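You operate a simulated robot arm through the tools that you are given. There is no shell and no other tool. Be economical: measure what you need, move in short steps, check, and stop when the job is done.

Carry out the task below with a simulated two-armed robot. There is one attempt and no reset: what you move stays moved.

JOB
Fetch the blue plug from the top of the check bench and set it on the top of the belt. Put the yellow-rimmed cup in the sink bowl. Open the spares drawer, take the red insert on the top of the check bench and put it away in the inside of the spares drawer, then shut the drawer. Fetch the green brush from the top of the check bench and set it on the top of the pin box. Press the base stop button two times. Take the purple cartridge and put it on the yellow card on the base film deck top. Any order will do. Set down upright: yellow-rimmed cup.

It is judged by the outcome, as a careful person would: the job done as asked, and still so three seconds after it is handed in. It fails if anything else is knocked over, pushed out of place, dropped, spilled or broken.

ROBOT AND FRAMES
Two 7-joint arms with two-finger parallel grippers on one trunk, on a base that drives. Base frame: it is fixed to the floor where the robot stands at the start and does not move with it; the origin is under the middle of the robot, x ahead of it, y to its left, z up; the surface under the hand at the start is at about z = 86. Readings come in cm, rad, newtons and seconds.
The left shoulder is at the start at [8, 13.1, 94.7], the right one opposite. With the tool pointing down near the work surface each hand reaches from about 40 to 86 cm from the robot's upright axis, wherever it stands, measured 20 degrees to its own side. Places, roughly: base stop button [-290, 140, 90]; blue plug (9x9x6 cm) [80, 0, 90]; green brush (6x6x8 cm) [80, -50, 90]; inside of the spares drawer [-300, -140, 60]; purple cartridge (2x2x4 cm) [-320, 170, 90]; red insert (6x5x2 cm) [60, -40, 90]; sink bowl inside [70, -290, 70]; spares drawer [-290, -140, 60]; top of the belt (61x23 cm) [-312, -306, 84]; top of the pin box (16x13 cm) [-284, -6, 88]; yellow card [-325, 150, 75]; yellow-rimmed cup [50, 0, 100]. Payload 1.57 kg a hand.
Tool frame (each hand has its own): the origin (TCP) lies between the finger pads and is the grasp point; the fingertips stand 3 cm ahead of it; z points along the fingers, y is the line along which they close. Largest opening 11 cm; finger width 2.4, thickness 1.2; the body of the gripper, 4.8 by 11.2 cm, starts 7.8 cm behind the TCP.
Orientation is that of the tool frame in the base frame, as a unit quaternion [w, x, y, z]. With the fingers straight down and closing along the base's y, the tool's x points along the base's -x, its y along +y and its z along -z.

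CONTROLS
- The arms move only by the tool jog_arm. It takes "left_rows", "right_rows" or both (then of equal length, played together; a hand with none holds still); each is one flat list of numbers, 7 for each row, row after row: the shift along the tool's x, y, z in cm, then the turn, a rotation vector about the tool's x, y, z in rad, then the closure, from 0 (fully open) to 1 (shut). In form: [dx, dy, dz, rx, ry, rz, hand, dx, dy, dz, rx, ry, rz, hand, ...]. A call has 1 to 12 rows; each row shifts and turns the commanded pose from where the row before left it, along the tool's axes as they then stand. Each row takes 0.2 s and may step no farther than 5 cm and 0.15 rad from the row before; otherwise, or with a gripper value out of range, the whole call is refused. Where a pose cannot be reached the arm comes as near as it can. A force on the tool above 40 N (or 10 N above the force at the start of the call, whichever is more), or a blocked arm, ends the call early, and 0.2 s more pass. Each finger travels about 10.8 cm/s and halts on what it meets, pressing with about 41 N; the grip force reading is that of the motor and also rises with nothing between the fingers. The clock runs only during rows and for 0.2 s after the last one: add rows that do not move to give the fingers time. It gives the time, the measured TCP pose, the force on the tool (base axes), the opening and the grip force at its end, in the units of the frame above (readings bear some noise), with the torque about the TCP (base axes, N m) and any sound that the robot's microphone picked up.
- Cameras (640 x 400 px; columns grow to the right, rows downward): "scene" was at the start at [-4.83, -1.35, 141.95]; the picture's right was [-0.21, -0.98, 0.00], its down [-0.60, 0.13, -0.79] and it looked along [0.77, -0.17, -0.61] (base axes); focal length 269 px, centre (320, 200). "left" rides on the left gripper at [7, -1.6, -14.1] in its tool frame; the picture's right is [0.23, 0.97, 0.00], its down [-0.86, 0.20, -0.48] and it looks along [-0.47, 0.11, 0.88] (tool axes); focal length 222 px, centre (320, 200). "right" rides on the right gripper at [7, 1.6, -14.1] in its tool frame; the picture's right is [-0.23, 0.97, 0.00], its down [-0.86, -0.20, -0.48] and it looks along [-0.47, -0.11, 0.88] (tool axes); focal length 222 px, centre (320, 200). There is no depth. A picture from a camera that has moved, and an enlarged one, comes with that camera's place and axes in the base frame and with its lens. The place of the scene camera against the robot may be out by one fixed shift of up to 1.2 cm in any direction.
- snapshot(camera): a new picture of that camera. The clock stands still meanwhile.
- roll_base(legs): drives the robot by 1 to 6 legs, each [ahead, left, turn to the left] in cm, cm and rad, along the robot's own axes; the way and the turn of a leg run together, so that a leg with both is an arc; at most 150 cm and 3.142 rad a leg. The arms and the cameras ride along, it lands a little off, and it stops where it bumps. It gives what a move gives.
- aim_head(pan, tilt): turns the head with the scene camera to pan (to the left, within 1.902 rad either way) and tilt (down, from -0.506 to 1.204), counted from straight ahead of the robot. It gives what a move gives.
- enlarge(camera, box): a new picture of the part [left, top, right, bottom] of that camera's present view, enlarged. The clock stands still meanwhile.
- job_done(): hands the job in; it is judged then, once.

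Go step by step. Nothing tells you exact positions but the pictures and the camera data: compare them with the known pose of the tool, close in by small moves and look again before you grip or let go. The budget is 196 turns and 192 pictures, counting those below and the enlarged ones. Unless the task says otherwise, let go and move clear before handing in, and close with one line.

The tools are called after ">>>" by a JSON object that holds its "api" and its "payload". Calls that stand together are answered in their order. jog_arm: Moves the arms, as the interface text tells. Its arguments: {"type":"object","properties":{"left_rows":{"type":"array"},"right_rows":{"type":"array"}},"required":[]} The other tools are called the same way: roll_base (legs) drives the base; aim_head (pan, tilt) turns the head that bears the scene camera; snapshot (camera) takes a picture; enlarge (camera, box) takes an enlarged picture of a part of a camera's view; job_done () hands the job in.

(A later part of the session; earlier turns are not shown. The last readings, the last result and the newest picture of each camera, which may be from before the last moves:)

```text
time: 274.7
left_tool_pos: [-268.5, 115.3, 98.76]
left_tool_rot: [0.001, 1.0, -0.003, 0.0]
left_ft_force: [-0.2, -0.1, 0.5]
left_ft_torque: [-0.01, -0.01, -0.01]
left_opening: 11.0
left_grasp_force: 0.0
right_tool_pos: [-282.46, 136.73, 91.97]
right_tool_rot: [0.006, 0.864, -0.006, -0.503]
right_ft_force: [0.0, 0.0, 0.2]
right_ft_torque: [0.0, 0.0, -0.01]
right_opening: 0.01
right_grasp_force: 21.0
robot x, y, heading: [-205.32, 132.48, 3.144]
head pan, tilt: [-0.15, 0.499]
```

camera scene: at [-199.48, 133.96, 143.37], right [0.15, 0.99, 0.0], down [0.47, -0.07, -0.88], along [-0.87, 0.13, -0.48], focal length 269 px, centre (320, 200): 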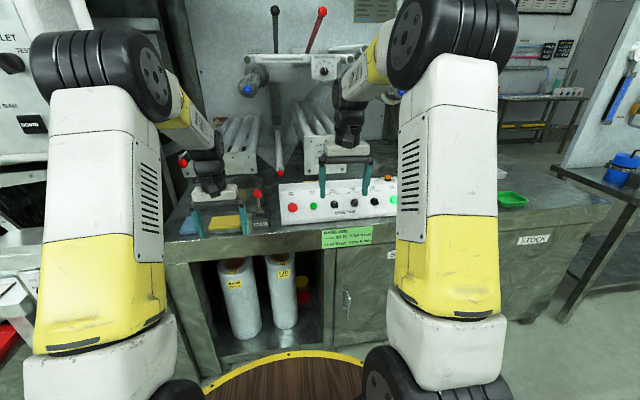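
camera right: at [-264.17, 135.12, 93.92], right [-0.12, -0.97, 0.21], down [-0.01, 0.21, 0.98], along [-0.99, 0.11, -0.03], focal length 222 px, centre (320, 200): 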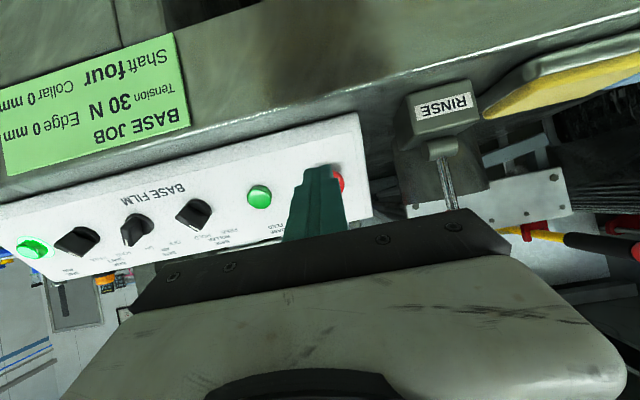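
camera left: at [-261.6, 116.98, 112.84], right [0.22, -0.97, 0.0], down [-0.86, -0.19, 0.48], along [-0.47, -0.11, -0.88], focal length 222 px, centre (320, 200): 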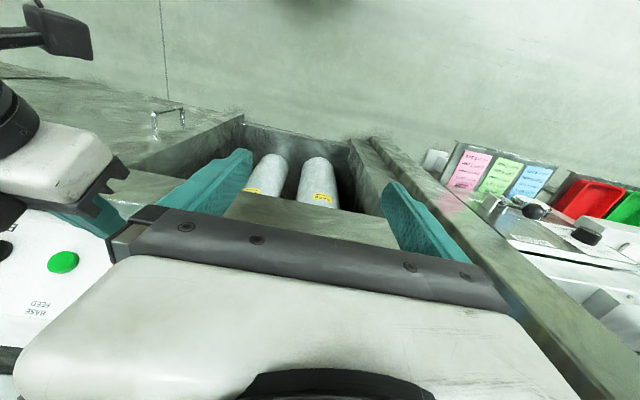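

>>> {"api": "jog_arm", "payload": {"right_rows": [-0.25, 0, 0.43, 0, 0, 0, 1, 0, 0, 0, 0, 0, 0, 1]}}

>>> {"api": "jog_arm", "payload": {"right_rows": [-0.25, 0, 0.43, 0, 0, 0, 1, 0, 0, 0, 0, 0, 0, 1]}}

>>> {"api": "snapshot", "payload": {"camera": "right"}}

```text
time: 275.3
left_tool_pos: [-268.57, 115.31, 98.69]
left_tool_rot: [0.0, 1.0, -0.002, 0.001]
left_ft_force: [-0.1, -0.3, -0.7]
left_ft_torque: [-0.01, -0.06, 0.02]
left_opening: 10.97
left_grasp_force: 0.1
right_tool_pos: [-282.9, 136.82, 91.9]
right_tool_rot: [0.005, 0.865, -0.006, -0.502]
right_ft_force: [-0.3, 0.0, 0.0]
right_ft_torque: [0.01, 0.01, 0.0]
right_opening: 0.0
right_grasp_force: 21.4
robot x, y, heading: [-204.93, 132.14, 3.138]
head pan, tilt: [-0.15, 0.499]
```

```text
time: 275.9
left_tool_pos: [-268.54, 115.35, 98.5]
left_tool_rot: [0.001, 1.0, -0.003, 0.0]
left_ft_force: [1.2, 0.2, -1.0]
left_ft_torque: [0.03, -0.01, 0.01]
left_opening: 11.03
left_grasp_force: 0.0
right_tool_pos: [-283.41, 136.7, 91.98]
right_tool_rot: [0.006, 0.864, -0.006, -0.503]
right_ft_force: [-1.2, -0.2, 0.0]
right_ft_torque: [-0.01, -0.02, 0.0]
right_opening: 0.0
right_grasp_force: 21.2
robot x, y, heading: [-205.02, 131.98, 3.137]
head pan, tilt: [-0.15, 0.499]
```

```text
46 pictures are left
camera right: at [-267.62, 135.13, 92.98], right [-0.12, -0.97, 0.21], down [-0.01, 0.21, 0.98], along [-0.99, 0.11, -0.03], focal length 222 px, centre (320, 200)
```

right: 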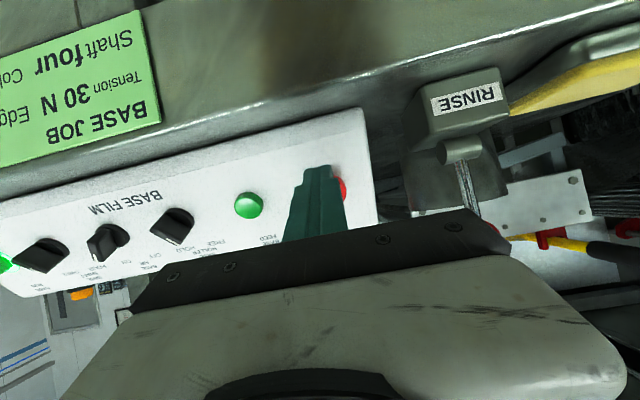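

>>> {"api": "jog_arm", "payload": {"right_rows": [-0.25, 0.4, 0.43, 0, 0, 0, 1, 0, 0, 0, 0, 0, 0, 1]}}

>>> {"api": "jog_arm", "payload": {"right_rows": [-0.25, 0, 0.43, 0, 0, 0, 1, 0, 0, 0, 0, 0, 0, 1]}}

>>> {"api": "jog_arm", "payload": {"right_rows": [-0.25, 0, 0.43, 0, 0, 0, 1, 0, 0, 0, 0, 0, 0, 1]}}

```text
time: 276.5
left_tool_pos: [-268.5, 115.3, 98.64]
left_tool_rot: [0.0, 1.0, -0.002, 0.001]
left_ft_force: [-0.4, -0.9, -0.8]
left_ft_torque: [-0.03, 0.02, 0.03]
left_opening: 11.03
left_grasp_force: 0.1
right_tool_pos: [-283.94, 136.33, 91.89]
right_tool_rot: [0.006, 0.864, -0.006, -0.503]
right_ft_force: [0.6, -0.3, -1.3]
right_ft_torque: [0.01, 0.0, -0.01]
right_opening: 0.0
right_grasp_force: 21.4
robot x, y, heading: [-205.14, 132.22, 3.142]
head pan, tilt: [-0.15, 0.499]
```

```text
time: 277.1
left_tool_pos: [-268.53, 115.3, 98.66]
left_tool_rot: [0.001, 1.0, -0.003, 0.0]
left_ft_force: [-0.2, 0.4, 0.2]
left_ft_torque: [0.0, 0.02, 0.01]
left_opening: 11.02
left_grasp_force: 0.1
right_tool_pos: [-284.43, 136.27, 92.08]
right_tool_rot: [0.006, 0.865, -0.006, -0.502]
right_ft_force: [0.0, 0.9, -0.5]
right_ft_torque: [0.0, 0.0, 0.02]
right_opening: 0.02
right_grasp_force: 21.0
robot x, y, heading: [-204.89, 132.09, 3.138]
head pan, tilt: [-0.15, 0.499]
```

```text
time: 277.7
left_tool_pos: [-268.47, 115.4, 98.61]
left_tool_rot: [0.001, 1.0, -0.003, 0.0]
left_ft_force: [-0.3, -0.6, -0.3]
left_ft_torque: [0.02, -0.02, 0.01]
left_opening: 10.99
left_grasp_force: 0.1
right_tool_pos: [-284.85, 136.42, 91.89]
right_tool_rot: [0.005, 0.865, -0.005, -0.502]
right_ft_force: [0.6, 0.3, -0.1]
right_ft_torque: [0.02, 0.03, -0.03]
right_opening: 0.02
right_grasp_force: 21.5
robot x, y, heading: [-205.11, 132.06, 3.136]
head pan, tilt: [-0.15, 0.499]
```

>>> {"api": "jog_arm", "payload": {"right_rows": [-0.25, 0, 0.43, 0, 0, 0, 1, 0, 0, 0, 0, 0, 0, 1]}}

>>> {"api": "jog_arm", "payload": {"right_rows": [-0.25, 0, 0.43, 0, 0, 0, 1, 0, 0, 0, 0, 0, 0, 1]}}

>>> {"api": "jog_arm", "payload": {"right_rows": [-0.25, 0, 0.43, 0, 0, 0, 1, 0, 0, 0, 0, 0, 0, 1]}}

>>> {"api": "snapshot", "payload": {"camera": "right"}}

```text
time: 278.3
left_tool_pos: [-268.58, 115.37, 98.55]
left_tool_rot: [0.001, 1.0, -0.003, 0.0]
left_ft_force: [0.2, 0.4, -0.6]
left_ft_torque: [-0.01, 0.01, 0.02]
left_opening: 10.99
left_grasp_force: 0.0
right_tool_pos: [-285.37, 136.34, 91.99]
right_tool_rot: [0.006, 0.865, -0.006, -0.501]
right_ft_force: [3.9, -0.1, 0.9]
right_ft_torque: [-0.01, -0.05, 0.04]
right_opening: 0.01
right_grasp_force: 21.5
robot x, y, heading: [-205.19, 131.94, 3.136]
head pan, tilt: [-0.15, 0.499]
heard: click
```

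```text
time: 278.9
left_tool_pos: [-268.36, 115.37, 98.63]
left_tool_rot: [0.001, 1.0, -0.003, 0.0]
left_ft_force: [-0.1, 0.5, 0.4]
left_ft_torque: [0.02, 0.01, -0.01]
left_opening: 10.99
left_grasp_force: 0.1
right_tool_pos: [-285.61, 136.31, 91.82]
right_tool_rot: [0.005, 0.866, -0.005, -0.5]
right_ft_force: [36.3, -0.5, 3.1]
right_ft_torque: [0.01, -0.54, -0.01]
right_opening: 0.01
right_grasp_force: 21.2
robot x, y, heading: [-204.94, 132.14, 3.141]
head pan, tilt: [-0.15, 0.499]
```

```text
time: 279.2
left_tool_pos: [-268.37, 115.55, 98.6]
left_tool_rot: [0.001, 1.0, -0.003, 0.0]
left_ft_force: [-0.6, 0.0, -0.5]
left_ft_torque: [-0.04, -0.01, -0.02]
left_opening: 11.01
left_grasp_force: 0.0
right_tool_pos: [-285.61, 136.22, 91.73]
right_tool_rot: [0.005, 0.866, -0.006, -0.5]
right_ft_force: [29.1, 1.5, 17.7]
right_ft_torque: [0.11, -0.04, -0.04]
right_opening: 0.01
right_grasp_force: 21.5
robot x, y, heading: [-205.3, 132.03, 3.141]
head pan, tilt: [-0.15, 0.499]
stopped in row 1 (right hand): the force on the tool passed its limit at 50 N (the readings are from after the stop); the commanded pose is now the measured one
```

```text
45 pictures are left
camera right: at [-269.87, 134.74, 92.99], right [-0.12, -0.97, 0.21], down [-0.01, 0.21, 0.98], along [-0.99, 0.11, -0.04], focal length 222 px, centre (320, 200)
```

right: 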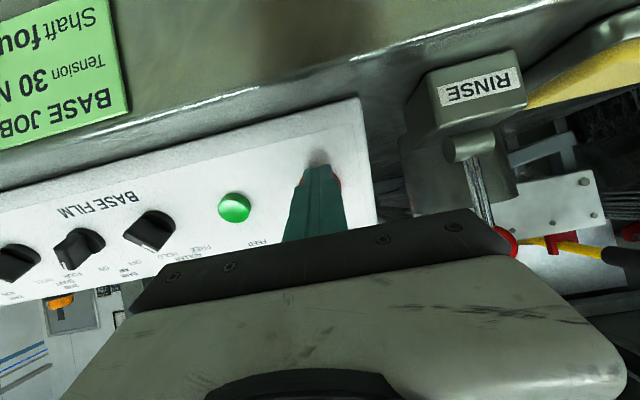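

A click was heard, so that is one press. I'll back off fully, then press a second time.

>>> {"api": "jog_arm", "payload": {"right_rows": [0.5, 0, -0.87, 0, 0, 0, 1, 0.75, 0, -1.3, 0, 0, 0, 1, 0, 0, 0, 0, 0, 0, 1, 0, 0, 0, 0, 0, 0, 1]}}

>>> {"api": "jog_arm", "payload": {"right_rows": [-0.5, 0, 0.87, 0, 0, 0, 1, -0.5, 0, 0.87, 0, 0, 0, 1, 0, 0, 0, 0, 0, 0, 1]}}

```text
time: 280.2
left_tool_pos: [-268.64, 115.36, 98.49]
left_tool_rot: [0.001, 1.0, -0.002, 0.001]
left_ft_force: [0.2, 0.2, 0.5]
left_ft_torque: [0.01, 0.01, -0.02]
left_opening: 10.98
left_grasp_force: 0.0
right_tool_pos: [-283.31, 136.24, 91.7]
right_tool_rot: [0.005, 0.867, -0.006, -0.498]
right_ft_force: [0.0, -0.2, 0.5]
right_ft_torque: [0.02, 0.02, -0.01]
right_opening: 0.0
right_grasp_force: 21.5
robot x, y, heading: [-205.12, 132.12, 3.135]
head pan, tilt: [-0.15, 0.499]
```

```text
time: 281.1
left_tool_pos: [-268.57, 115.25, 98.71]
left_tool_rot: [0.001, 1.0, -0.003, 0.0]
left_ft_force: [-0.2, -0.3, -0.1]
left_ft_torque: [-0.01, 0.02, 0.04]
left_opening: 11.02
left_grasp_force: 0.1
right_tool_pos: [-285.07, 136.21, 91.53]
right_tool_rot: [0.004, 0.867, -0.006, -0.498]
right_ft_force: [9.6, 1.5, 1.2]
right_ft_torque: [0.0, -0.13, -0.03]
right_opening: 0.0
right_grasp_force: 20.7
robot x, y, heading: [-205.18, 132.45, 3.139]
head pan, tilt: [-0.15, 0.499]
heard: click
```

Second click heard, so two presses are done. I'll withdraw, un-pitch the hand, and look for the cartridge and card.

>>> {"api": "jog_arm", "payload": {"right_rows": [1.5, 0, -2.6, 0, 0, 0, 1, 1.5, 0, -2.6, 0, 0, 0, 1, 1.5, 0, -2.6, 0, 0, 0, 1, 0, 0, -2.6, 0, 0.15, 0, 1, 0, 0, -2.6, 0, 0.15, 0, 1, 0, 0, -2.6, 0, 0.15, 0, 1, 0, 0, -2.6, 0, 0.15, 0, 1, 0, 0, -2.6, 0, 0.15, 0, 1, 0, 0, -2.6, 0, 0.15, 0, 0.5, 0, 0, -2, 0, 0.15, 0, 0, 0, -3, 0, 0, 0, 0, 0, 0, -3, 0, 0, 0, 0, 0]}}

>>> {"api": "aim_head", "payload": {"pan": -0.3, "tilt": 0.45}}

>>> {"api": "snapshot", "payload": {"camera": "scene"}}

```text
time: 283.6
left_tool_pos: [-268.49, 115.39, 98.59]
left_tool_rot: [0.001, 1.0, -0.002, 0.0]
left_ft_force: [0.4, -0.3, -0.7]
left_ft_torque: [0.03, -0.02, 0.0]
left_opening: 11.01
left_grasp_force: 0.1
right_tool_pos: [-266.68, 142.49, 105.36]
right_tool_rot: [0.005, 1.0, -0.002, 0.002]
right_ft_force: [0.3, -0.3, 0.3]
right_ft_torque: [-0.02, -0.02, 0.0]
right_opening: 11.02
right_grasp_force: 0.0
robot x, y, heading: [-204.83, 131.99, 3.14]
head pan, tilt: [-0.15, 0.499]
```

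```text
time: 284.4
left_tool_pos: [-268.55, 115.36, 98.64]
left_tool_rot: [0.0, 1.0, -0.003, 0.0]
left_ft_force: [0.6, 0.1, -0.5]
left_ft_torque: [0.0, -0.03, 0.01]
left_opening: 11.01
left_grasp_force: 0.1
right_tool_pos: [-266.59, 142.44, 105.29]
right_tool_rot: [0.007, 1.0, -0.001, 0.003]
right_ft_force: [0.3, 0.7, 0.0]
right_ft_torque: [-0.01, 0.0, 0.01]
right_opening: 11.0
right_grasp_force: 0.0
robot x, y, heading: [-205.09, 132.05, 3.138]
head pan, tilt: [-0.3, 0.45]
```

```text
44 pictures are left
camera scene: at [-199.23, 135.31, 143.81], right [0.3, 0.95, 0.0], down [0.42, -0.13, -0.9], along [-0.86, 0.27, -0.44], focal length 269 px, centre (320, 200)
```

scene: 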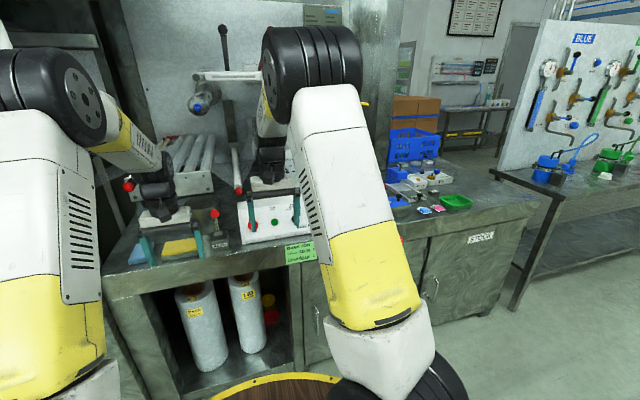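

>>> {"api": "jog_arm", "payload": {"right_rows": [3, -3, -1, 0, 0, 0, 0, 3, -3, -1, 0, 0, 0, 0, 3, -3, -1, 0, 0, 0, 0, 3, -3, -1, 0, 0, 0, 0, 3, -3, 0, 0, 0, 0, 0]}}

>>> {"api": "roll_base", "payload": {"legs": [[0, -22, 0]]}}

>>> {"api": "aim_head", "payload": {"pan": 0, "tilt": 0.4}}

>>> {"api": "snapshot", "payload": {"camera": "scene"}}

>>> {"api": "enlarge", "payload": {"camera": "scene", "box": [220, 100, 460, 250]}}

```text
time: 285.6
left_tool_pos: [-268.55, 115.36, 98.64]
left_tool_rot: [0.001, 1.0, -0.003, 0.0]
left_ft_force: [-0.9, -0.5, 0.1]
left_ft_torque: [0.03, -0.05, -0.01]
left_opening: 11.01
left_grasp_force: 0.0
right_tool_pos: [-251.69, 157.3, 109.31]
right_tool_rot: [0.007, 1.0, -0.002, 0.002]
right_ft_force: [0.4, -0.3, 0.7]
right_ft_torque: [0.04, -0.03, 0.0]
right_opening: 11.0
right_grasp_force: 0.0
robot x, y, heading: [-205.24, 131.81, 3.142]
head pan, tilt: [-0.3, 0.45]
```

```text
time: 287.2
left_tool_pos: [-268.48, 137.48, 98.69]
left_tool_rot: [0.001, 1.0, -0.003, 0.0]
left_ft_force: [-0.6, 0.2, -0.2]
left_ft_torque: [0.07, 0.01, 0.03]
left_opening: 11.04
left_grasp_force: 0.0
right_tool_pos: [-251.49, 179.41, 109.27]
right_tool_rot: [0.007, 1.0, -0.002, 0.003]
right_ft_force: [-0.5, -0.3, 0.2]
right_ft_torque: [0.0, 0.01, 0.0]
right_opening: 10.99
right_grasp_force: 0.0
robot x, y, heading: [-204.92, 154.01, 3.136]
head pan, tilt: [-0.3, 0.45]
```

```text
time: 288.0
left_tool_pos: [-268.5, 137.42, 98.7]
left_tool_rot: [0.002, 1.0, -0.004, 0.0]
left_ft_force: [0.1, 0.0, -0.8]
left_ft_torque: [0.01, 0.03, 0.01]
left_opening: 11.02
left_grasp_force: 0.0
right_tool_pos: [-251.47, 179.59, 109.3]
right_tool_rot: [0.007, 1.0, -0.002, 0.003]
right_ft_force: [0.0, -0.9, 0.6]
right_ft_torque: [0.01, -0.02, -0.06]
right_opening: 11.01
right_grasp_force: 0.1
robot x, y, heading: [-205.08, 154.07, 3.135]
head pan, tilt: [0.0, 0.4]
```

```text
43 pictures are left
camera scene: at [-199.62, 154.61, 144.28], right [0.01, 1.0, 0.0], down [0.39, 0.0, -0.92], along [-0.92, 0.01, -0.39], focal length 269 px, centre (320, 200)
```

scene: 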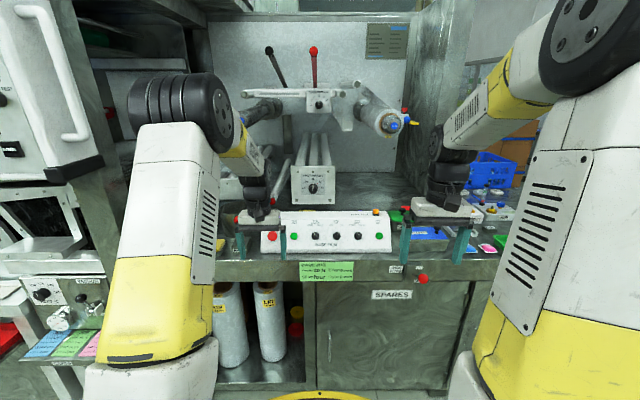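

```text
2.67 times, centred on (340, 175) of scene
camera zoom: at [-199.62, 154.61, 144.28], right [0.01, 1.0, 0.0], down [0.39, 0.0, -0.92], along [-0.92, 0.01, -0.39], focal length 717 px, centre (267, 267)
```

zoom: 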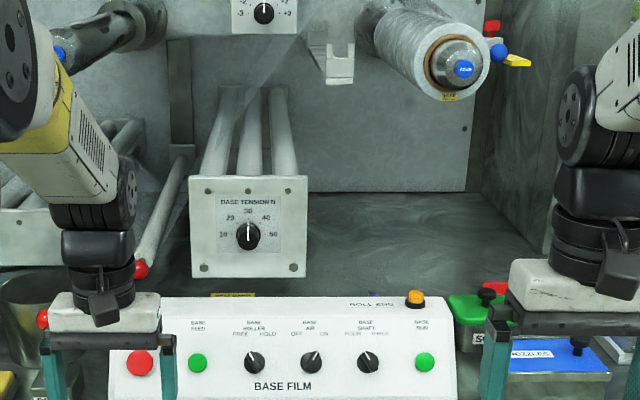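

The card (yellow) and cartridge (purple) peek out behind the panel, partly under the tension rollers. I'll pull the left arm back, move closer, and inspect with the right camera.

>>> {"api": "jog_arm", "payload": {"left_rows": [2, 0, -4, 0, 0, 0, 0, 2, 0, -4, 0, 0, 0, 0, 4, 1, -2, 0, 0, 0, 0, 4, 2, -2, 0, 0, 0, 0, 4, 2, 0, 0, 0, 0, 0, 2, 2, 0, 0, 0, 0, 0]}}

>>> {"api": "roll_base", "payload": {"legs": [[34, 0, 0.004]]}}

>>> {"api": "aim_head", "payload": {"pan": 0, "tilt": 0.6}}

>>> {"api": "snapshot", "payload": {"camera": "scene"}}

>>> {"api": "snapshot", "payload": {"camera": "right"}}

```text
time: 289.4
left_tool_pos: [-250.41, 130.42, 110.62]
left_tool_rot: [0.0, 1.0, -0.005, 0.0]
left_ft_force: [-0.4, -0.2, 0.4]
left_ft_torque: [0.01, -0.02, -0.03]
left_opening: 10.97
left_grasp_force: 0.1
right_tool_pos: [-251.51, 179.58, 109.33]
right_tool_rot: [0.008, 1.0, -0.003, 0.002]
right_ft_force: [-0.8, -0.5, -0.5]
right_ft_torque: [0.0, -0.04, 0.01]
right_opening: 10.99
right_grasp_force: 0.0
robot x, y, heading: [-204.71, 153.95, 3.139]
head pan, tilt: [0.0, 0.4]
```

```text
time: 291.7
left_tool_pos: [-284.27, 130.21, 110.57]
left_tool_rot: [0.001, 1.0, -0.001, 0.001]
left_ft_force: [0.3, 0.2, -0.2]
left_ft_torque: [0.0, -0.04, 0.02]
left_opening: 11.02
left_grasp_force: 0.1
right_tool_pos: [-285.77, 179.48, 109.34]
right_tool_rot: [0.008, 1.0, 0.001, 0.002]
right_ft_force: [0.3, -0.4, 0.2]
right_ft_torque: [-0.01, -0.01, 0.01]
right_opening: 10.98
right_grasp_force: 0.0
robot x, y, heading: [-239.28, 154.35, 3.144]
head pan, tilt: [0.0, 0.4]
```

```text
time: 292.4
left_tool_pos: [-284.34, 130.19, 110.63]
left_tool_rot: [0.0, 1.0, -0.001, 0.0]
left_ft_force: [-0.3, -0.5, -0.5]
left_ft_torque: [-0.03, 0.02, 0.01]
left_opening: 10.99
left_grasp_force: 0.0
right_tool_pos: [-285.66, 179.44, 109.36]
right_tool_rot: [0.007, 1.0, 0.0, 0.002]
right_ft_force: [0.2, 0.1, 0.6]
right_ft_torque: [0.0, 0.03, 0.02]
right_opening: 10.98
right_grasp_force: 0.0
robot x, y, heading: [-239.26, 154.38, 3.144]
head pan, tilt: [0.0, 0.6]
```

```text
41 pictures are left
camera scene: at [-233.28, 154.71, 142.46], right [0.0, 1.0, 0.0], down [0.56, 0.0, -0.83], along [-0.83, 0.0, -0.56], focal length 269 px, centre (320, 200)
```

scene: 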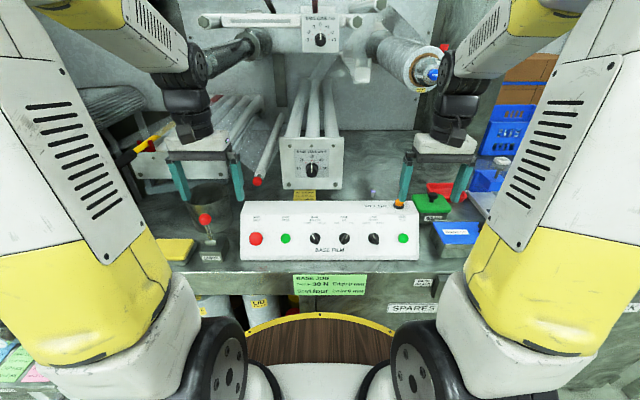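

```text
40 pictures are left
camera right: at [-278.77, 178.04, 123.57], right [-0.23, -0.97, 0.01], down [-0.86, 0.21, 0.47], along [-0.46, 0.1, -0.88], focal length 222 px, centre (320, 200)
```

right: 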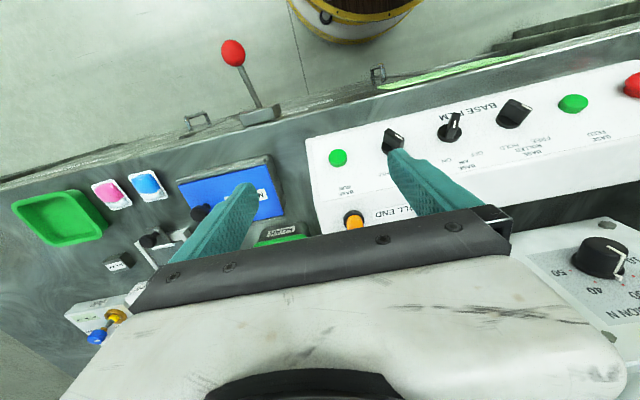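

>>> {"api": "enlarge", "payload": {"camera": "scene", "box": [270, 130, 440, 240]}}

```text
3.64 times, centred on (355, 185) of scene
camera zoom: at [-233.28, 154.71, 142.46], right [0.0, 1.0, 0.0], down [0.56, 0.0, -0.83], along [-0.83, 0.0, -0.56], focal length 977 px, centre (193, 254)
```

zoom: 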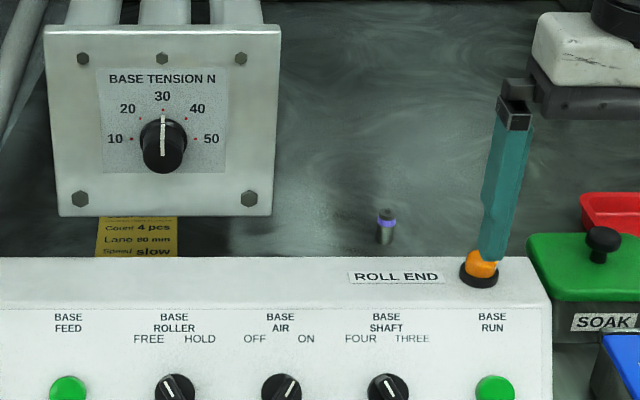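

The cartridge stands at about [-319,175] and the card lies at about [-320,149] beneath the tension rollers. The best route is a sideways-tilted hand from the right, so I'll reposition the base and yaw the right hand.

>>> {"api": "roll_base", "payload": {"legs": [[6, -8, 0]]}}

>>> {"api": "jog_arm", "payload": {"right_rows": [0, 0, 0, 0, 0, -0.143, 0.55, 0, 0, 0, 0, 0, -0.143, 0.55, 0, 0, 0, 0, 0, -0.143, 0.55, 0, 0, 0, 0, 0, -0.143, 0.55, 0, 0, 0, 0, 0, -0.143, 0.55, 0, 0, 0, 0, 0, -0.143, 0.55, 0, 0, 0, 0, 0, -0.143, 0.55, 0, 0, 0, 0, 0, -0.143, 0.55, 0, 0, 0, 0, 0, -0.143, 0.55, 0, 0, 0, 0, 0, -0.143, 0.55, 0, 0, 0, 0, 0, -0.14, 0.55, 0, 0, 0, 0, 0, 0, 0.55]}}

>>> {"api": "snapshot", "payload": {"camera": "right"}}

```text
time: 293.5
left_tool_pos: [-290.41, 138.32, 110.61]
left_tool_rot: [0.001, 1.0, -0.001, 0.0]
left_ft_force: [-0.5, -0.8, -0.4]
left_ft_torque: [0.02, 0.03, 0.03]
left_opening: 11.02
left_grasp_force: 0.0
right_tool_pos: [-291.72, 187.36, 109.26]
right_tool_rot: [0.007, 1.0, -0.001, 0.003]
right_ft_force: [-0.3, -0.7, 0.3]
right_ft_torque: [-0.03, 0.0, -0.02]
right_opening: 11.0
right_grasp_force: 0.1
robot x, y, heading: [-245.56, 161.97, 3.141]
head pan, tilt: [0.0, 0.6]
```

```text
time: 296.1
left_tool_pos: [-290.46, 138.37, 110.66]
left_tool_rot: [0.0, 1.0, -0.002, 0.0]
left_ft_force: [0.5, 0.9, 0.0]
left_ft_torque: [0.02, 0.0, 0.03]
left_opening: 11.0
left_grasp_force: 0.1
right_tool_pos: [-291.67, 187.48, 109.3]
right_tool_rot: [0.006, 0.707, 0.707, -0.003]
right_ft_force: [-0.2, -0.6, 0.9]
right_ft_torque: [0.02, -0.02, -0.05]
right_opening: 4.95
right_grasp_force: 0.1
robot x, y, heading: [-245.38, 162.39, 3.138]
head pan, tilt: [0.0, 0.6]
```

```text
38 pictures are left
camera right: at [-290.13, 194.75, 123.41], right [0.97, -0.23, 0.01], down [-0.2, -0.85, 0.49], along [-0.1, -0.48, -0.87], focal length 222 px, centre (320, 200)
```

right: 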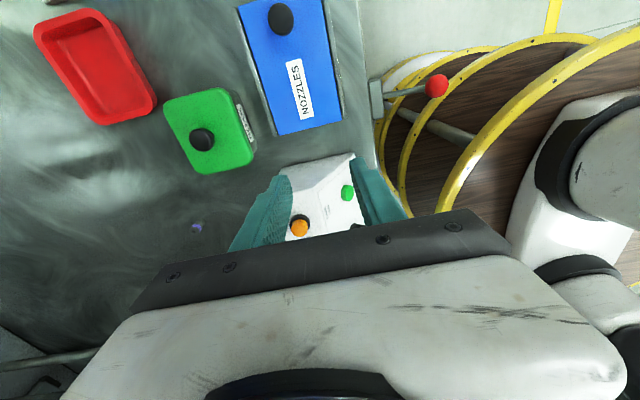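

>>> {"api": "jog_arm", "payload": {"right_rows": [0, -3, 0, 0, -0.14, 0, 0.55, 0, -3, 0, 0, -0.14, 0, 0.55, 0, -3, 0, 0, -0.14, 0, 0.55, 0, -3, 0, 0, -0.14, 0, 0.55, 0, -3, 0, 0, -0.14, 0, 0.55, 0, 0, 0, 0, 0, 0, 0.55]}}

>>> {"api": "snapshot", "payload": {"camera": "scene"}}

>>> {"api": "snapshot", "payload": {"camera": "right"}}

```text
time: 297.5
left_tool_pos: [-290.38, 138.3, 110.55]
left_tool_rot: [0.001, 1.0, -0.002, 0.0]
left_ft_force: [0.9, 0.1, -0.2]
left_ft_torque: [-0.03, -0.03, 0.0]
left_opening: 10.97
left_grasp_force: 0.1
right_tool_pos: [-306.67, 187.46, 109.26]
right_tool_rot: [0.249, 0.664, 0.661, -0.246]
right_ft_force: [-0.2, 0.2, -0.2]
right_ft_torque: [-0.01, -0.04, -0.01]
right_opening: 4.93
right_grasp_force: 0.0
robot x, y, heading: [-245.23, 162.3, 3.145]
head pan, tilt: [0.0, 0.6]
```

```text
37 pictures are left
camera scene: at [-239.31, 162.76, 142.45], right [0.0, 1.0, 0.0], down [0.57, 0.0, -0.82], along [-0.82, 0.0, -0.57], focal length 269 px, centre (320, 200)
```

scene: 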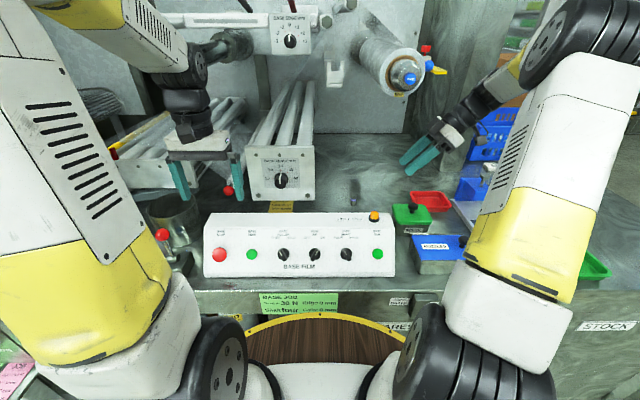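

```text
36 pictures are left
camera right: at [-305.1, 202.09, 115.34], right [0.97, -0.17, 0.15], down [-0.21, -0.33, 0.92], along [-0.11, -0.93, -0.36], focal length 222 px, centre (320, 200)
```

right: 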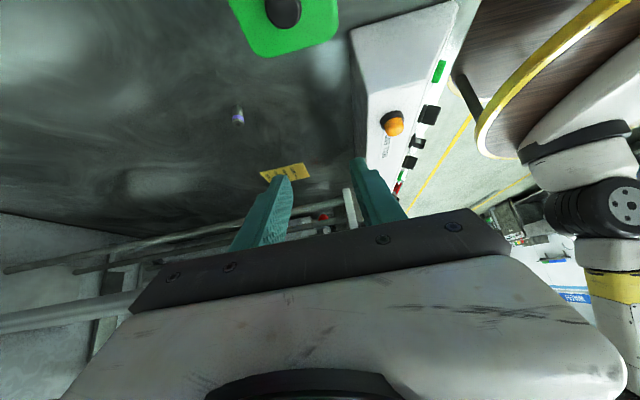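

Excellent: the tilted hand sees the cartridge at about [-319,175.5] and the card around [-319,149]. I'll move to the pre-grasp.

>>> {"api": "jog_arm", "payload": {"right_rows": [0.86, -2.46, 3.22, 0, 0, 0, 0.55, 0.86, -2.46, 3.22, 0, 0, 0, 0.55, 0.86, -2.46, 3.22, 0, 0, 0, 0.55, 0.86, -2.46, 3.22, 0, 0, 0, 0.55, 0.86, -2.46, 2.2, 0, 0, 0, 0.55, 0, 0, 0, 0, 0, 0, 0.55]}}

>>> {"api": "snapshot", "payload": {"camera": "right"}}

```text
time: 298.9
left_tool_pos: [-290.48, 138.27, 110.55]
left_tool_rot: [0.001, 1.0, -0.002, 0.001]
left_ft_force: [0.5, 0.3, 1.2]
left_ft_torque: [0.01, 0.01, -0.01]
left_opening: 11.03
left_grasp_force: 0.1
right_tool_pos: [-318.83, 180.81, 94.83]
right_tool_rot: [0.249, 0.664, 0.661, -0.245]
right_ft_force: [0.1, -0.1, -0.5]
right_ft_torque: [0.04, 0.0, -0.01]
right_opening: 4.93
right_grasp_force: 0.0
robot x, y, heading: [-245.02, 162.26, 3.134]
head pan, tilt: [0.0, 0.6]
```

```text
35 pictures are left
camera right: at [-317.2, 195.41, 101.04], right [0.97, -0.17, 0.15], down [-0.21, -0.33, 0.92], along [-0.11, -0.93, -0.36], focal length 222 px, centre (320, 200)
```

right: 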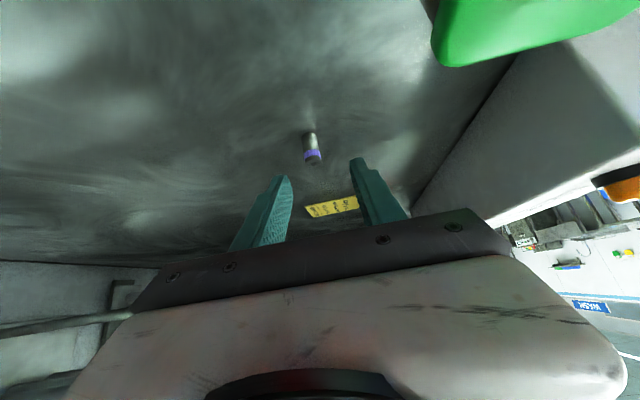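

>>> {"api": "jog_arm", "payload": {"right_rows": [0.28, -0.18, 2, 0, 0, 0, 0.55, 0.28, -0.18, 2, 0, 0, 0, 0.55, 0.27, -0.18, 1.9, 0, 0, 0, 0.55, 0, 0, 0, 0, 0, 0, 0.55]}}

>>> {"api": "snapshot", "payload": {"camera": "right"}}

```text
time: 299.9
left_tool_pos: [-290.51, 138.38, 110.49]
left_tool_rot: [0.001, 1.0, -0.002, -0.001]
left_ft_force: [0.0, 0.5, -0.3]
left_ft_torque: [0.0, 0.0, 0.02]
left_opening: 10.98
left_grasp_force: 0.1
right_tool_pos: [-319.31, 177.58, 90.06]
right_tool_rot: [0.248, 0.665, 0.661, -0.246]
right_ft_force: [-0.3, 0.2, 0.4]
right_ft_torque: [-0.03, 0.0, 0.01]
right_opening: 4.97
right_grasp_force: 0.1
robot x, y, heading: [-244.93, 162.51, 3.143]
head pan, tilt: [0.0, 0.6]
```

```text
34 pictures are left
camera right: at [-317.75, 192.23, 96.11], right [0.97, -0.17, 0.15], down [-0.21, -0.33, 0.92], along [-0.11, -0.93, -0.36], focal length 222 px, centre (320, 200)
```

right: 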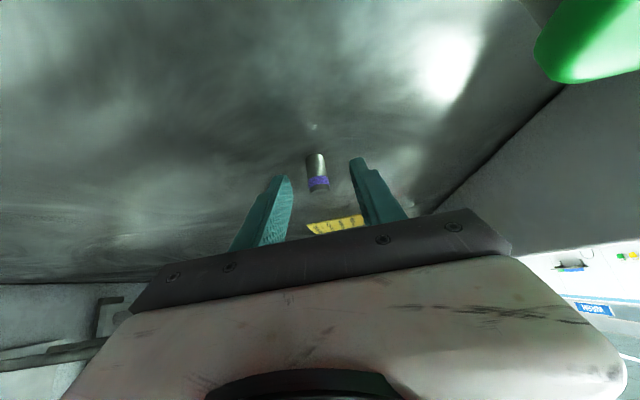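

>>> {"api": "jog_arm", "payload": {"right_rows": [0.25, -0.05, 0.3, 0, 0, 0, 0.55, 0, 0, 0, 0, 0, 0, 0.7, 0, 0, 0, 0, 0, 0, 0.85, 0, 0, 0, 0, 0, 0, 1, 0, 0, 0, 0, 0, 0, 1]}}

>>> {"api": "snapshot", "payload": {"camera": "right"}}

```text
time: 301.1
left_tool_pos: [-290.48, 138.45, 110.62]
left_tool_rot: [0.001, 1.0, -0.002, 0.0]
left_ft_force: [-0.6, -0.1, 0.2]
left_ft_torque: [0.02, 0.04, -0.02]
left_opening: 11.0
left_grasp_force: 0.0
right_tool_pos: [-319.4, 177.63, 89.62]
right_tool_rot: [0.249, 0.664, 0.661, -0.246]
right_ft_force: [-0.7, -0.6, -0.4]
right_ft_torque: [0.03, 0.02, 0.02]
right_opening: 0.02
right_grasp_force: 21.3
robot x, y, heading: [-245.31, 162.38, 3.137]
head pan, tilt: [0.0, 0.6]
```

```text
33 pictures are left
camera right: at [-317.81, 192.25, 95.73], right [0.97, -0.17, 0.15], down [-0.21, -0.33, 0.92], along [-0.11, -0.93, -0.36], focal length 222 px, centre (320, 200)
```

right: 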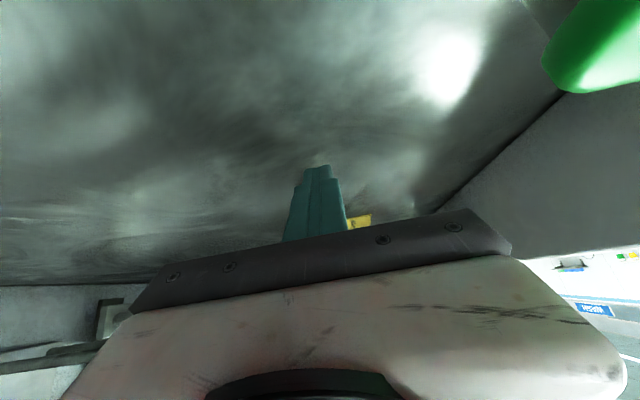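

The fingers closed just short, since the cartridge stands a little farther in. I'll reopen and check that it still stands.

>>> {"api": "jog_arm", "payload": {"right_rows": [0, 0, -0.5, 0, 0, 0, 1, 0, 0, 0, 0, 0, 0, 0.55, 0, 0, 0, 0, 0, 0, 0.55, 0, 0, 0, 0, 0, 0, 0.55]}}

>>> {"api": "enlarge", "payload": {"camera": "right", "box": [220, 100, 420, 250]}}

>>> {"api": "enlarge", "payload": {"camera": "scene", "box": [250, 130, 450, 260]}}

```text
time: 302.1
left_tool_pos: [-290.45, 138.25, 110.55]
left_tool_rot: [0.001, 1.0, -0.001, 0.0]
left_ft_force: [0.3, 0.4, -0.3]
left_ft_torque: [0.02, 0.03, -0.01]
left_opening: 10.99
left_grasp_force: 0.1
right_tool_pos: [-319.41, 177.86, 90.02]
right_tool_rot: [0.249, 0.663, 0.662, -0.245]
right_ft_force: [1.0, -0.3, -0.3]
right_ft_torque: [0.01, 0.01, 0.03]
right_opening: 4.96
right_grasp_force: 0.1
robot x, y, heading: [-245.17, 162.4, 3.136]
head pan, tilt: [0.0, 0.6]
```

```text
2.67 times, centred on (320, 175) of right
camera zoom: at [-317.81, 192.59, 96.12], right [0.97, -0.17, 0.15], down [-0.21, -0.33, 0.92], along [-0.11, -0.93, -0.36], focal length 592 px, centre (320, 267)
```

zoom: 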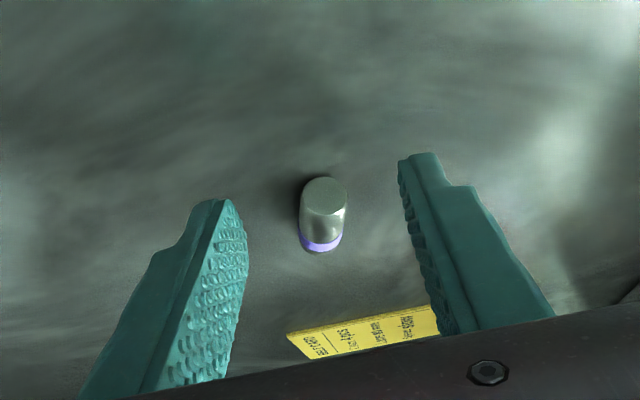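

```text
3.08 times, centred on (350, 195) of scene
camera zoom: at [-239.32, 162.76, 142.45], right [0.0, 1.0, 0.0], down [0.57, 0.0, -0.82], along [-0.82, 0.0, -0.57], focal length 827 px, centre (228, 215)
```

zoom: 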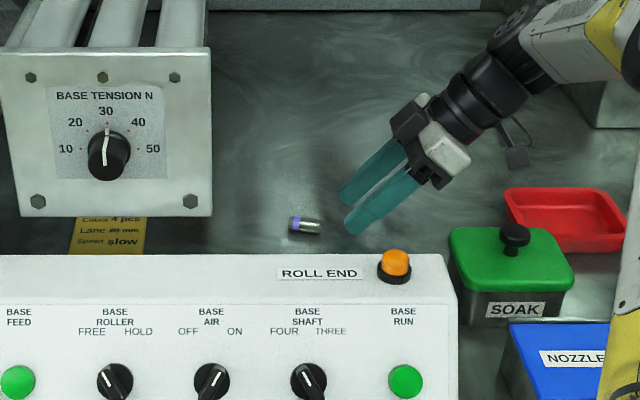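

The cartridge tipped and now lies at about [-319.3,171.4], which is fine since only the cup must be upright. I'll straddle it lower and grip its middle.

>>> {"api": "jog_arm", "payload": {"right_rows": [-0.78, 0.03, 1.0, 0, 0, 0, 0.55, -0.78, 0.03, 1.0, 0, 0, 0, 0.55, -0.78, 0, 1.0, 0, 0, 0, 0.55, 0, 0, 0, 0, 0, 0, 0.55]}}

>>> {"api": "enlarge", "payload": {"camera": "right", "box": [220, 100, 420, 250]}}

```text
time: 303.1
left_tool_pos: [-290.49, 138.34, 110.53]
left_tool_rot: [0.0, 1.0, -0.002, 0.0]
left_ft_force: [-0.6, -0.9, 0.1]
left_ft_torque: [-0.02, 0.0, -0.01]
left_opening: 10.98
left_grasp_force: 0.0
right_tool_pos: [-319.5, 174.23, 89.3]
right_tool_rot: [0.249, 0.664, 0.661, -0.246]
right_ft_force: [0.8, 0.5, 0.3]
right_ft_torque: [-0.02, -0.04, -0.01]
right_opening: 4.93
right_grasp_force: 0.0
robot x, y, heading: [-244.91, 162.51, 3.137]
head pan, tilt: [0.0, 0.6]
```

```text
2.67 times, centred on (320, 175) of right
camera zoom: at [-317.82, 188.88, 95.41], right [0.97, -0.17, 0.15], down [-0.21, -0.33, 0.92], along [-0.11, -0.93, -0.36], focal length 592 px, centre (320, 267)
```

zoom: 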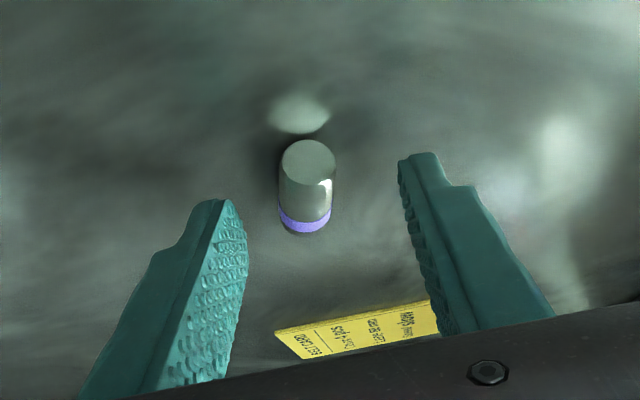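

>>> {"api": "jog_arm", "payload": {"right_rows": [-0.95, -0.3, 0.8, 0, 0, 0, 0.55, -0.95, 0, 0.8, 0, 0, 0, 0.55, 0.32, 0, 0.38, 0, 0, 0, 0.55, 0.32, 0, 0.38, 0, 0, 0, 0.55, 0, 0, 0, 0, 0, 0, 0.55]}}

>>> {"api": "jog_arm", "payload": {"right_rows": [0.32, 0, 0.38, 0, 0, 0, 0.55, 0, 0, 0, 0, 0, 0, 0.55]}}

>>> {"api": "jog_arm", "payload": {"right_rows": [0.32, 0, 0.38, 0, 0, 0, 0.55, 0, 0, 0, 0, 0, 0, 0.55]}}

>>> {"api": "enlarge", "payload": {"camera": "right", "box": [220, 100, 420, 250]}}

```text
time: 304.3
left_tool_pos: [-290.38, 138.34, 110.54]
left_tool_rot: [0.001, 1.0, -0.002, 0.0]
left_ft_force: [-0.3, 0.3, -0.6]
left_ft_torque: [0.0, 0.02, 0.0]
left_opening: 11.01
left_grasp_force: 0.0
right_tool_pos: [-319.8, 171.7, 88.19]
right_tool_rot: [0.249, 0.664, 0.661, -0.246]
right_ft_force: [0.3, 0.6, -0.5]
right_ft_torque: [0.02, 0.0, 0.03]
right_opening: 4.94
right_grasp_force: 0.1
robot x, y, heading: [-245.34, 162.33, 3.145]
head pan, tilt: [0.0, 0.6]
```

```text
time: 304.9
left_tool_pos: [-290.49, 138.4, 110.69]
left_tool_rot: [0.0, 1.0, -0.002, 0.0]
left_ft_force: [0.0, 0.0, -0.7]
left_ft_torque: [-0.06, 0.0, 0.01]
left_opening: 10.99
left_grasp_force: 0.0
right_tool_pos: [-319.86, 171.72, 88.02]
right_tool_rot: [0.248, 0.664, 0.661, -0.247]
right_ft_force: [1.1, 3.0, 21.4]
right_ft_torque: [-0.15, 0.3, 0.27]
right_opening: 4.75
right_grasp_force: 0.2
robot x, y, heading: [-245.24, 162.2, 3.143]
head pan, tilt: [0.0, 0.6]
```

```text
time: 305.3
left_tool_pos: [-290.37, 138.41, 110.6]
left_tool_rot: [0.001, 1.0, -0.002, 0.0]
left_ft_force: [0.3, -0.4, -0.2]
left_ft_torque: [-0.02, 0.02, 0.04]
left_opening: 11.0
left_grasp_force: 0.0
right_tool_pos: [-319.99, 171.77, 87.98]
right_tool_rot: [0.248, 0.663, 0.661, -0.249]
right_ft_force: [0.3, 0.7, 4.3]
right_ft_torque: [0.01, -0.13, -0.04]
right_opening: 5.02
right_grasp_force: 0.1
robot x, y, heading: [-245.12, 161.92, 3.145]
head pan, tilt: [0.0, 0.6]
stopped in row 1 (right hand): the force on the tool passed its limit at 46 N (the readings are from after the stop); the commanded pose is now the measured one
```

```text
2.67 times, centred on (320, 175) of right
camera zoom: at [-318.27, 186.39, 94.15], right [0.97, -0.18, 0.15], down [-0.2, -0.33, 0.92], along [-0.11, -0.93, -0.35], focal length 592 px, centre (320, 267)
```

zoom: 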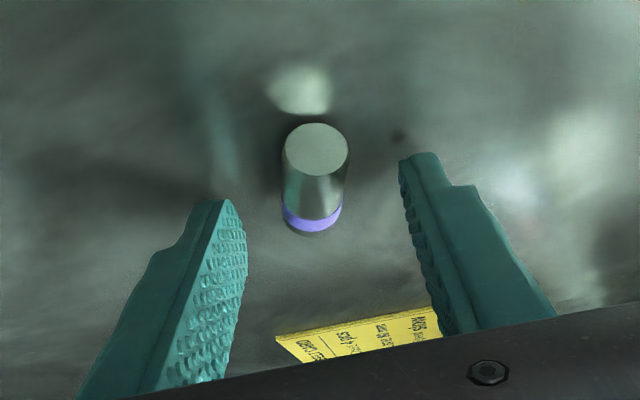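

Deck contact found (z≈85), and the cartridge is centred between the fingertips. I'll rise slightly and close.

>>> {"api": "jog_arm", "payload": {"right_rows": [-0.4, 0, 0.15, 0, 0, 0, 0.55, 0, 0, 0, 0, 0, 0, 0.7, 0, 0, 0, 0, 0, 0, 0.85, 0, 0, 0, 0, 0, 0, 1, 0, 0, 0, 0, 0, 0, 1]}}

>>> {"api": "enlarge", "payload": {"camera": "right", "box": [220, 100, 420, 250]}}

```text
time: 306.5
left_tool_pos: [-290.48, 138.33, 110.53]
left_tool_rot: [0.001, 1.0, -0.002, 0.0]
left_ft_force: [0.5, -0.1, 0.0]
left_ft_torque: [0.0, -0.01, -0.01]
left_opening: 11.01
left_grasp_force: 0.1
right_tool_pos: [-319.9, 171.39, 87.99]
right_tool_rot: [0.248, 0.664, 0.661, -0.248]
right_ft_force: [0.3, 0.3, 0.6]
right_ft_torque: [0.0, -0.01, -0.03]
right_opening: 1.64
right_grasp_force: 32.3
robot x, y, heading: [-245.02, 162.12, 3.142]
head pan, tilt: [0.0, 0.6]
```

```text
2.67 times, centred on (320, 175) of right
camera zoom: at [-318.26, 185.99, 94.2], right [0.97, -0.18, 0.15], down [-0.2, -0.33, 0.92], along [-0.11, -0.93, -0.35], focal length 592 px, centre (320, 267)
```

zoom: 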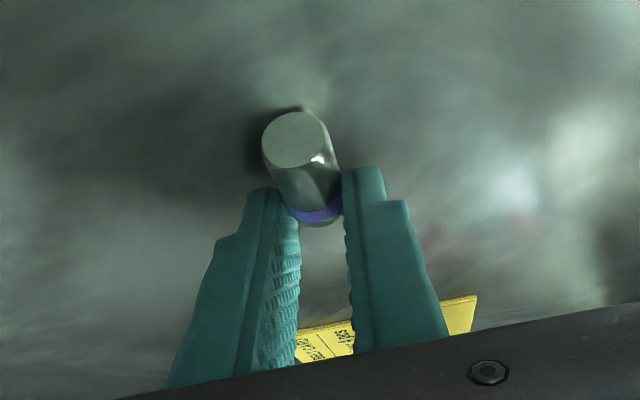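

>>> {"api": "jog_arm", "payload": {"right_rows": [-0.48, 0, -0.57, 0, 0, 0, 1, -0.48, 0, -0.57, 0, 0, 0, 1, 0, 0, 0, 0, 0, 0, 1]}}

>>> {"api": "enlarge", "payload": {"camera": "right", "box": [220, 100, 420, 250]}}

>>> {"api": "enlarge", "payload": {"camera": "scene", "box": [250, 110, 450, 240]}}

```text
time: 307.3
left_tool_pos: [-290.49, 138.39, 110.48]
left_tool_rot: [0.0, 1.0, -0.001, 0.001]
left_ft_force: [0.5, 0.0, 0.1]
left_ft_torque: [-0.02, -0.04, -0.02]
left_opening: 10.98
left_grasp_force: 0.0
right_tool_pos: [-319.94, 171.28, 89.66]
right_tool_rot: [0.248, 0.663, 0.661, -0.248]
right_ft_force: [-0.7, 0.1, -1.7]
right_ft_torque: [0.0, 0.0, 0.01]
right_opening: 1.65
right_grasp_force: 31.8
robot x, y, heading: [-245.08, 162.18, 3.145]
head pan, tilt: [0.0, 0.6]
```

```text
2.67 times, centred on (320, 175) of right
camera zoom: at [-318.27, 186.04, 95.68], right [0.97, -0.17, 0.15], down [-0.2, -0.33, 0.92], along [-0.11, -0.93, -0.35], focal length 592 px, centre (320, 267)
```

zoom: 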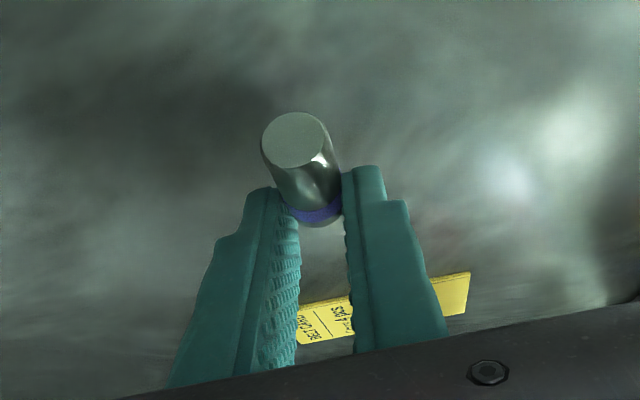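

```text
3.08 times, centred on (350, 175) of scene
camera zoom: at [-239.32, 162.76, 142.45], right [0.0, 1.0, 0.0], down [0.57, 0.0, -0.82], along [-0.82, 0.0, -0.57], focal length 827 px, centre (228, 277)
```

zoom: 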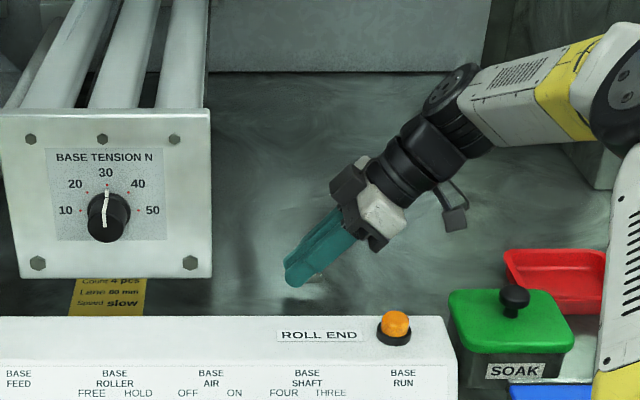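

The cartridge is held. I'll add a bit more sideways tilt for roller clearance and move left in stages.

>>> {"api": "jog_arm", "payload": {"right_rows": [-0.64, 0, -0.77, 0, -0.1, 0, 1, -0.7, 0, -0.7, 0, -0.1, 0, 1, -1.6, 0.2, 2.01, 0, 0, 0, 1, -1.6, 0.2, 2.01, 0, 0, 0, 1, -1.6, 0.2, 2.01, 0, 0, 0, 1, -1.6, 0.2, 2.01, 0, 0, 0, 1, 0, 0, 0, 0, 0, 0, 1]}}

>>> {"api": "snapshot", "payload": {"camera": "scene"}}

>>> {"api": "snapshot", "payload": {"camera": "right"}}

>>> {"api": "snapshot", "payload": {"camera": "left"}}

```text
time: 308.9
left_tool_pos: [-290.48, 138.36, 110.57]
left_tool_rot: [0.0, 1.0, -0.002, 0.0]
left_ft_force: [-1.1, 0.2, 0.0]
left_ft_torque: [0.0, 0.05, 0.0]
left_opening: 11.03
left_grasp_force: 0.0
right_tool_pos: [-319.18, 161.12, 91.76]
right_tool_rot: [0.313, 0.635, 0.632, -0.314]
right_ft_force: [-0.2, -0.7, -0.6]
right_ft_torque: [-0.03, -0.02, 0.03]
right_opening: 1.62
right_grasp_force: 31.3
robot x, y, heading: [-245.4, 162.41, 3.137]
head pan, tilt: [0.0, 0.6]
```

```text
25 pictures are left
camera scene: at [-239.32, 162.76, 142.45], right [0.0, 1.0, 0.0], down [0.57, 0.0, -0.82], along [-0.82, 0.0, -0.57], focal length 269 px, centre (320, 200)
```

scene: 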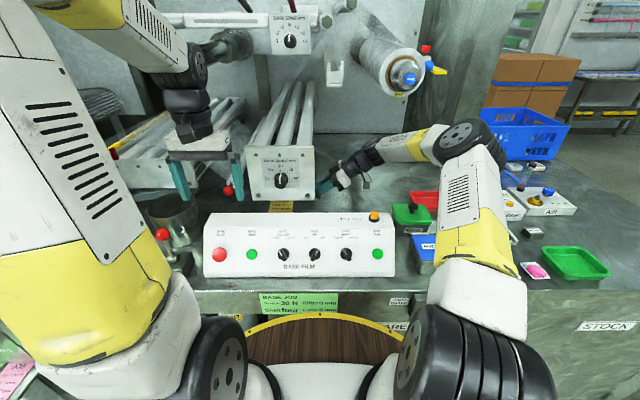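

```text
24 pictures are left
camera right: at [-317.52, 176.72, 94.86], right [0.97, -0.14, 0.18], down [-0.2, -0.14, 0.97], along [-0.11, -0.98, -0.16], focal length 222 px, centre (320, 200)
```

right: 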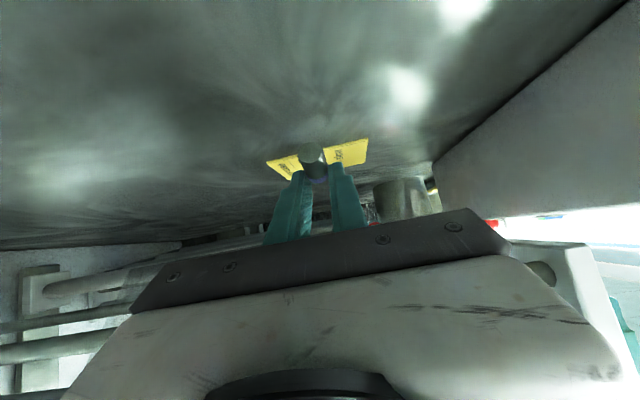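

```text
23 pictures are left
camera left: at [-283.53, 140.0, 124.77], right [0.22, -0.97, 0.0], down [-0.86, -0.2, 0.48], along [-0.47, -0.11, -0.88], focal length 222 px, centre (320, 200)
```

left: 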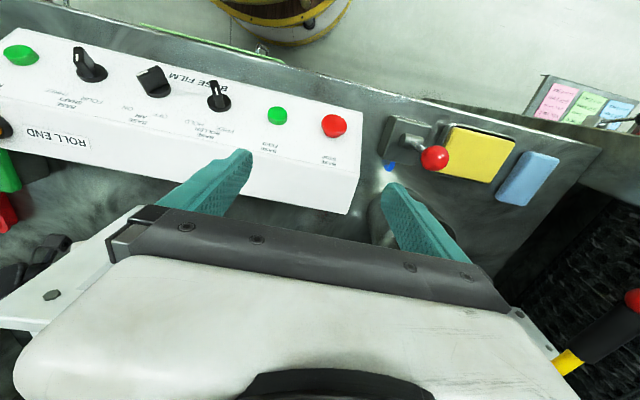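

Rollers are well above the hand and the card is straight ahead. I'll continue left over the card.

>>> {"api": "jog_arm", "payload": {"right_rows": [-1.48, 0, 1.86, 0, 0, 0, 1, -1.48, 0, 1.86, 0, 0, 0, 1, -1.48, 0, 1.86, 0, 0, 0, 1, -1.48, 0, 1.86, 0, 0, 0, 1, 0, 0, 0, 0, 0, 0, 1]}}

>>> {"api": "enlarge", "payload": {"camera": "right", "box": [200, 80, 440, 250]}}

>>> {"api": "enlarge", "payload": {"camera": "scene", "box": [230, 110, 430, 240]}}

```text
time: 310.1
left_tool_pos: [-290.47, 138.4, 110.55]
left_tool_rot: [0.001, 1.0, -0.002, 0.0]
left_ft_force: [0.2, 1.0, -0.4]
left_ft_torque: [-0.01, 0.01, 0.04]
left_opening: 11.0
left_grasp_force: 0.1
right_tool_pos: [-319.3, 151.52, 91.74]
right_tool_rot: [0.313, 0.635, 0.632, -0.314]
right_ft_force: [-0.7, 0.0, 0.2]
right_ft_torque: [0.0, -0.01, -0.02]
right_opening: 1.61
right_grasp_force: 32.0
robot x, y, heading: [-244.89, 162.03, 3.139]
head pan, tilt: [0.0, 0.6]
```

```text
2.35 times, centred on (320, 165) of right
camera zoom: at [-317.55, 167.1, 95.05], right [0.97, -0.14, 0.18], down [-0.2, -0.14, 0.97], along [-0.11, -0.98, -0.16], focal length 523 px, centre (320, 282)
```

zoom: 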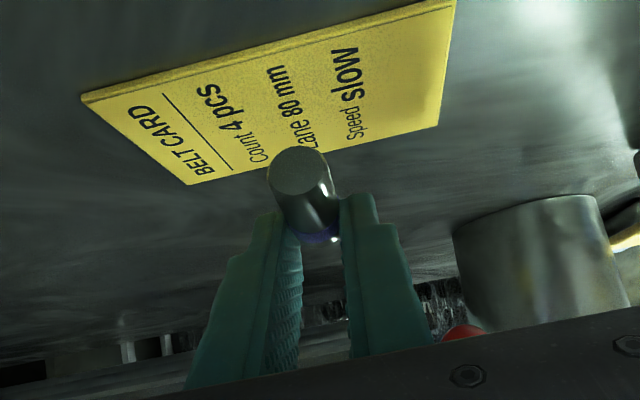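

```text
3.08 times, centred on (330, 175) of scene
camera zoom: at [-239.32, 162.76, 142.45], right [0.0, 1.0, 0.0], down [0.57, 0.0, -0.82], along [-0.82, 0.0, -0.57], focal length 827 px, centre (289, 277)
```

zoom: 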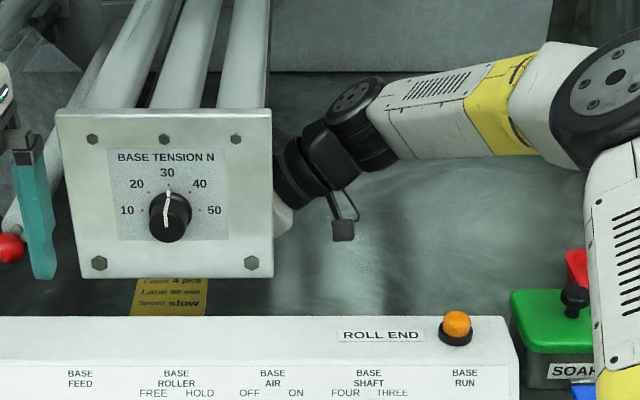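

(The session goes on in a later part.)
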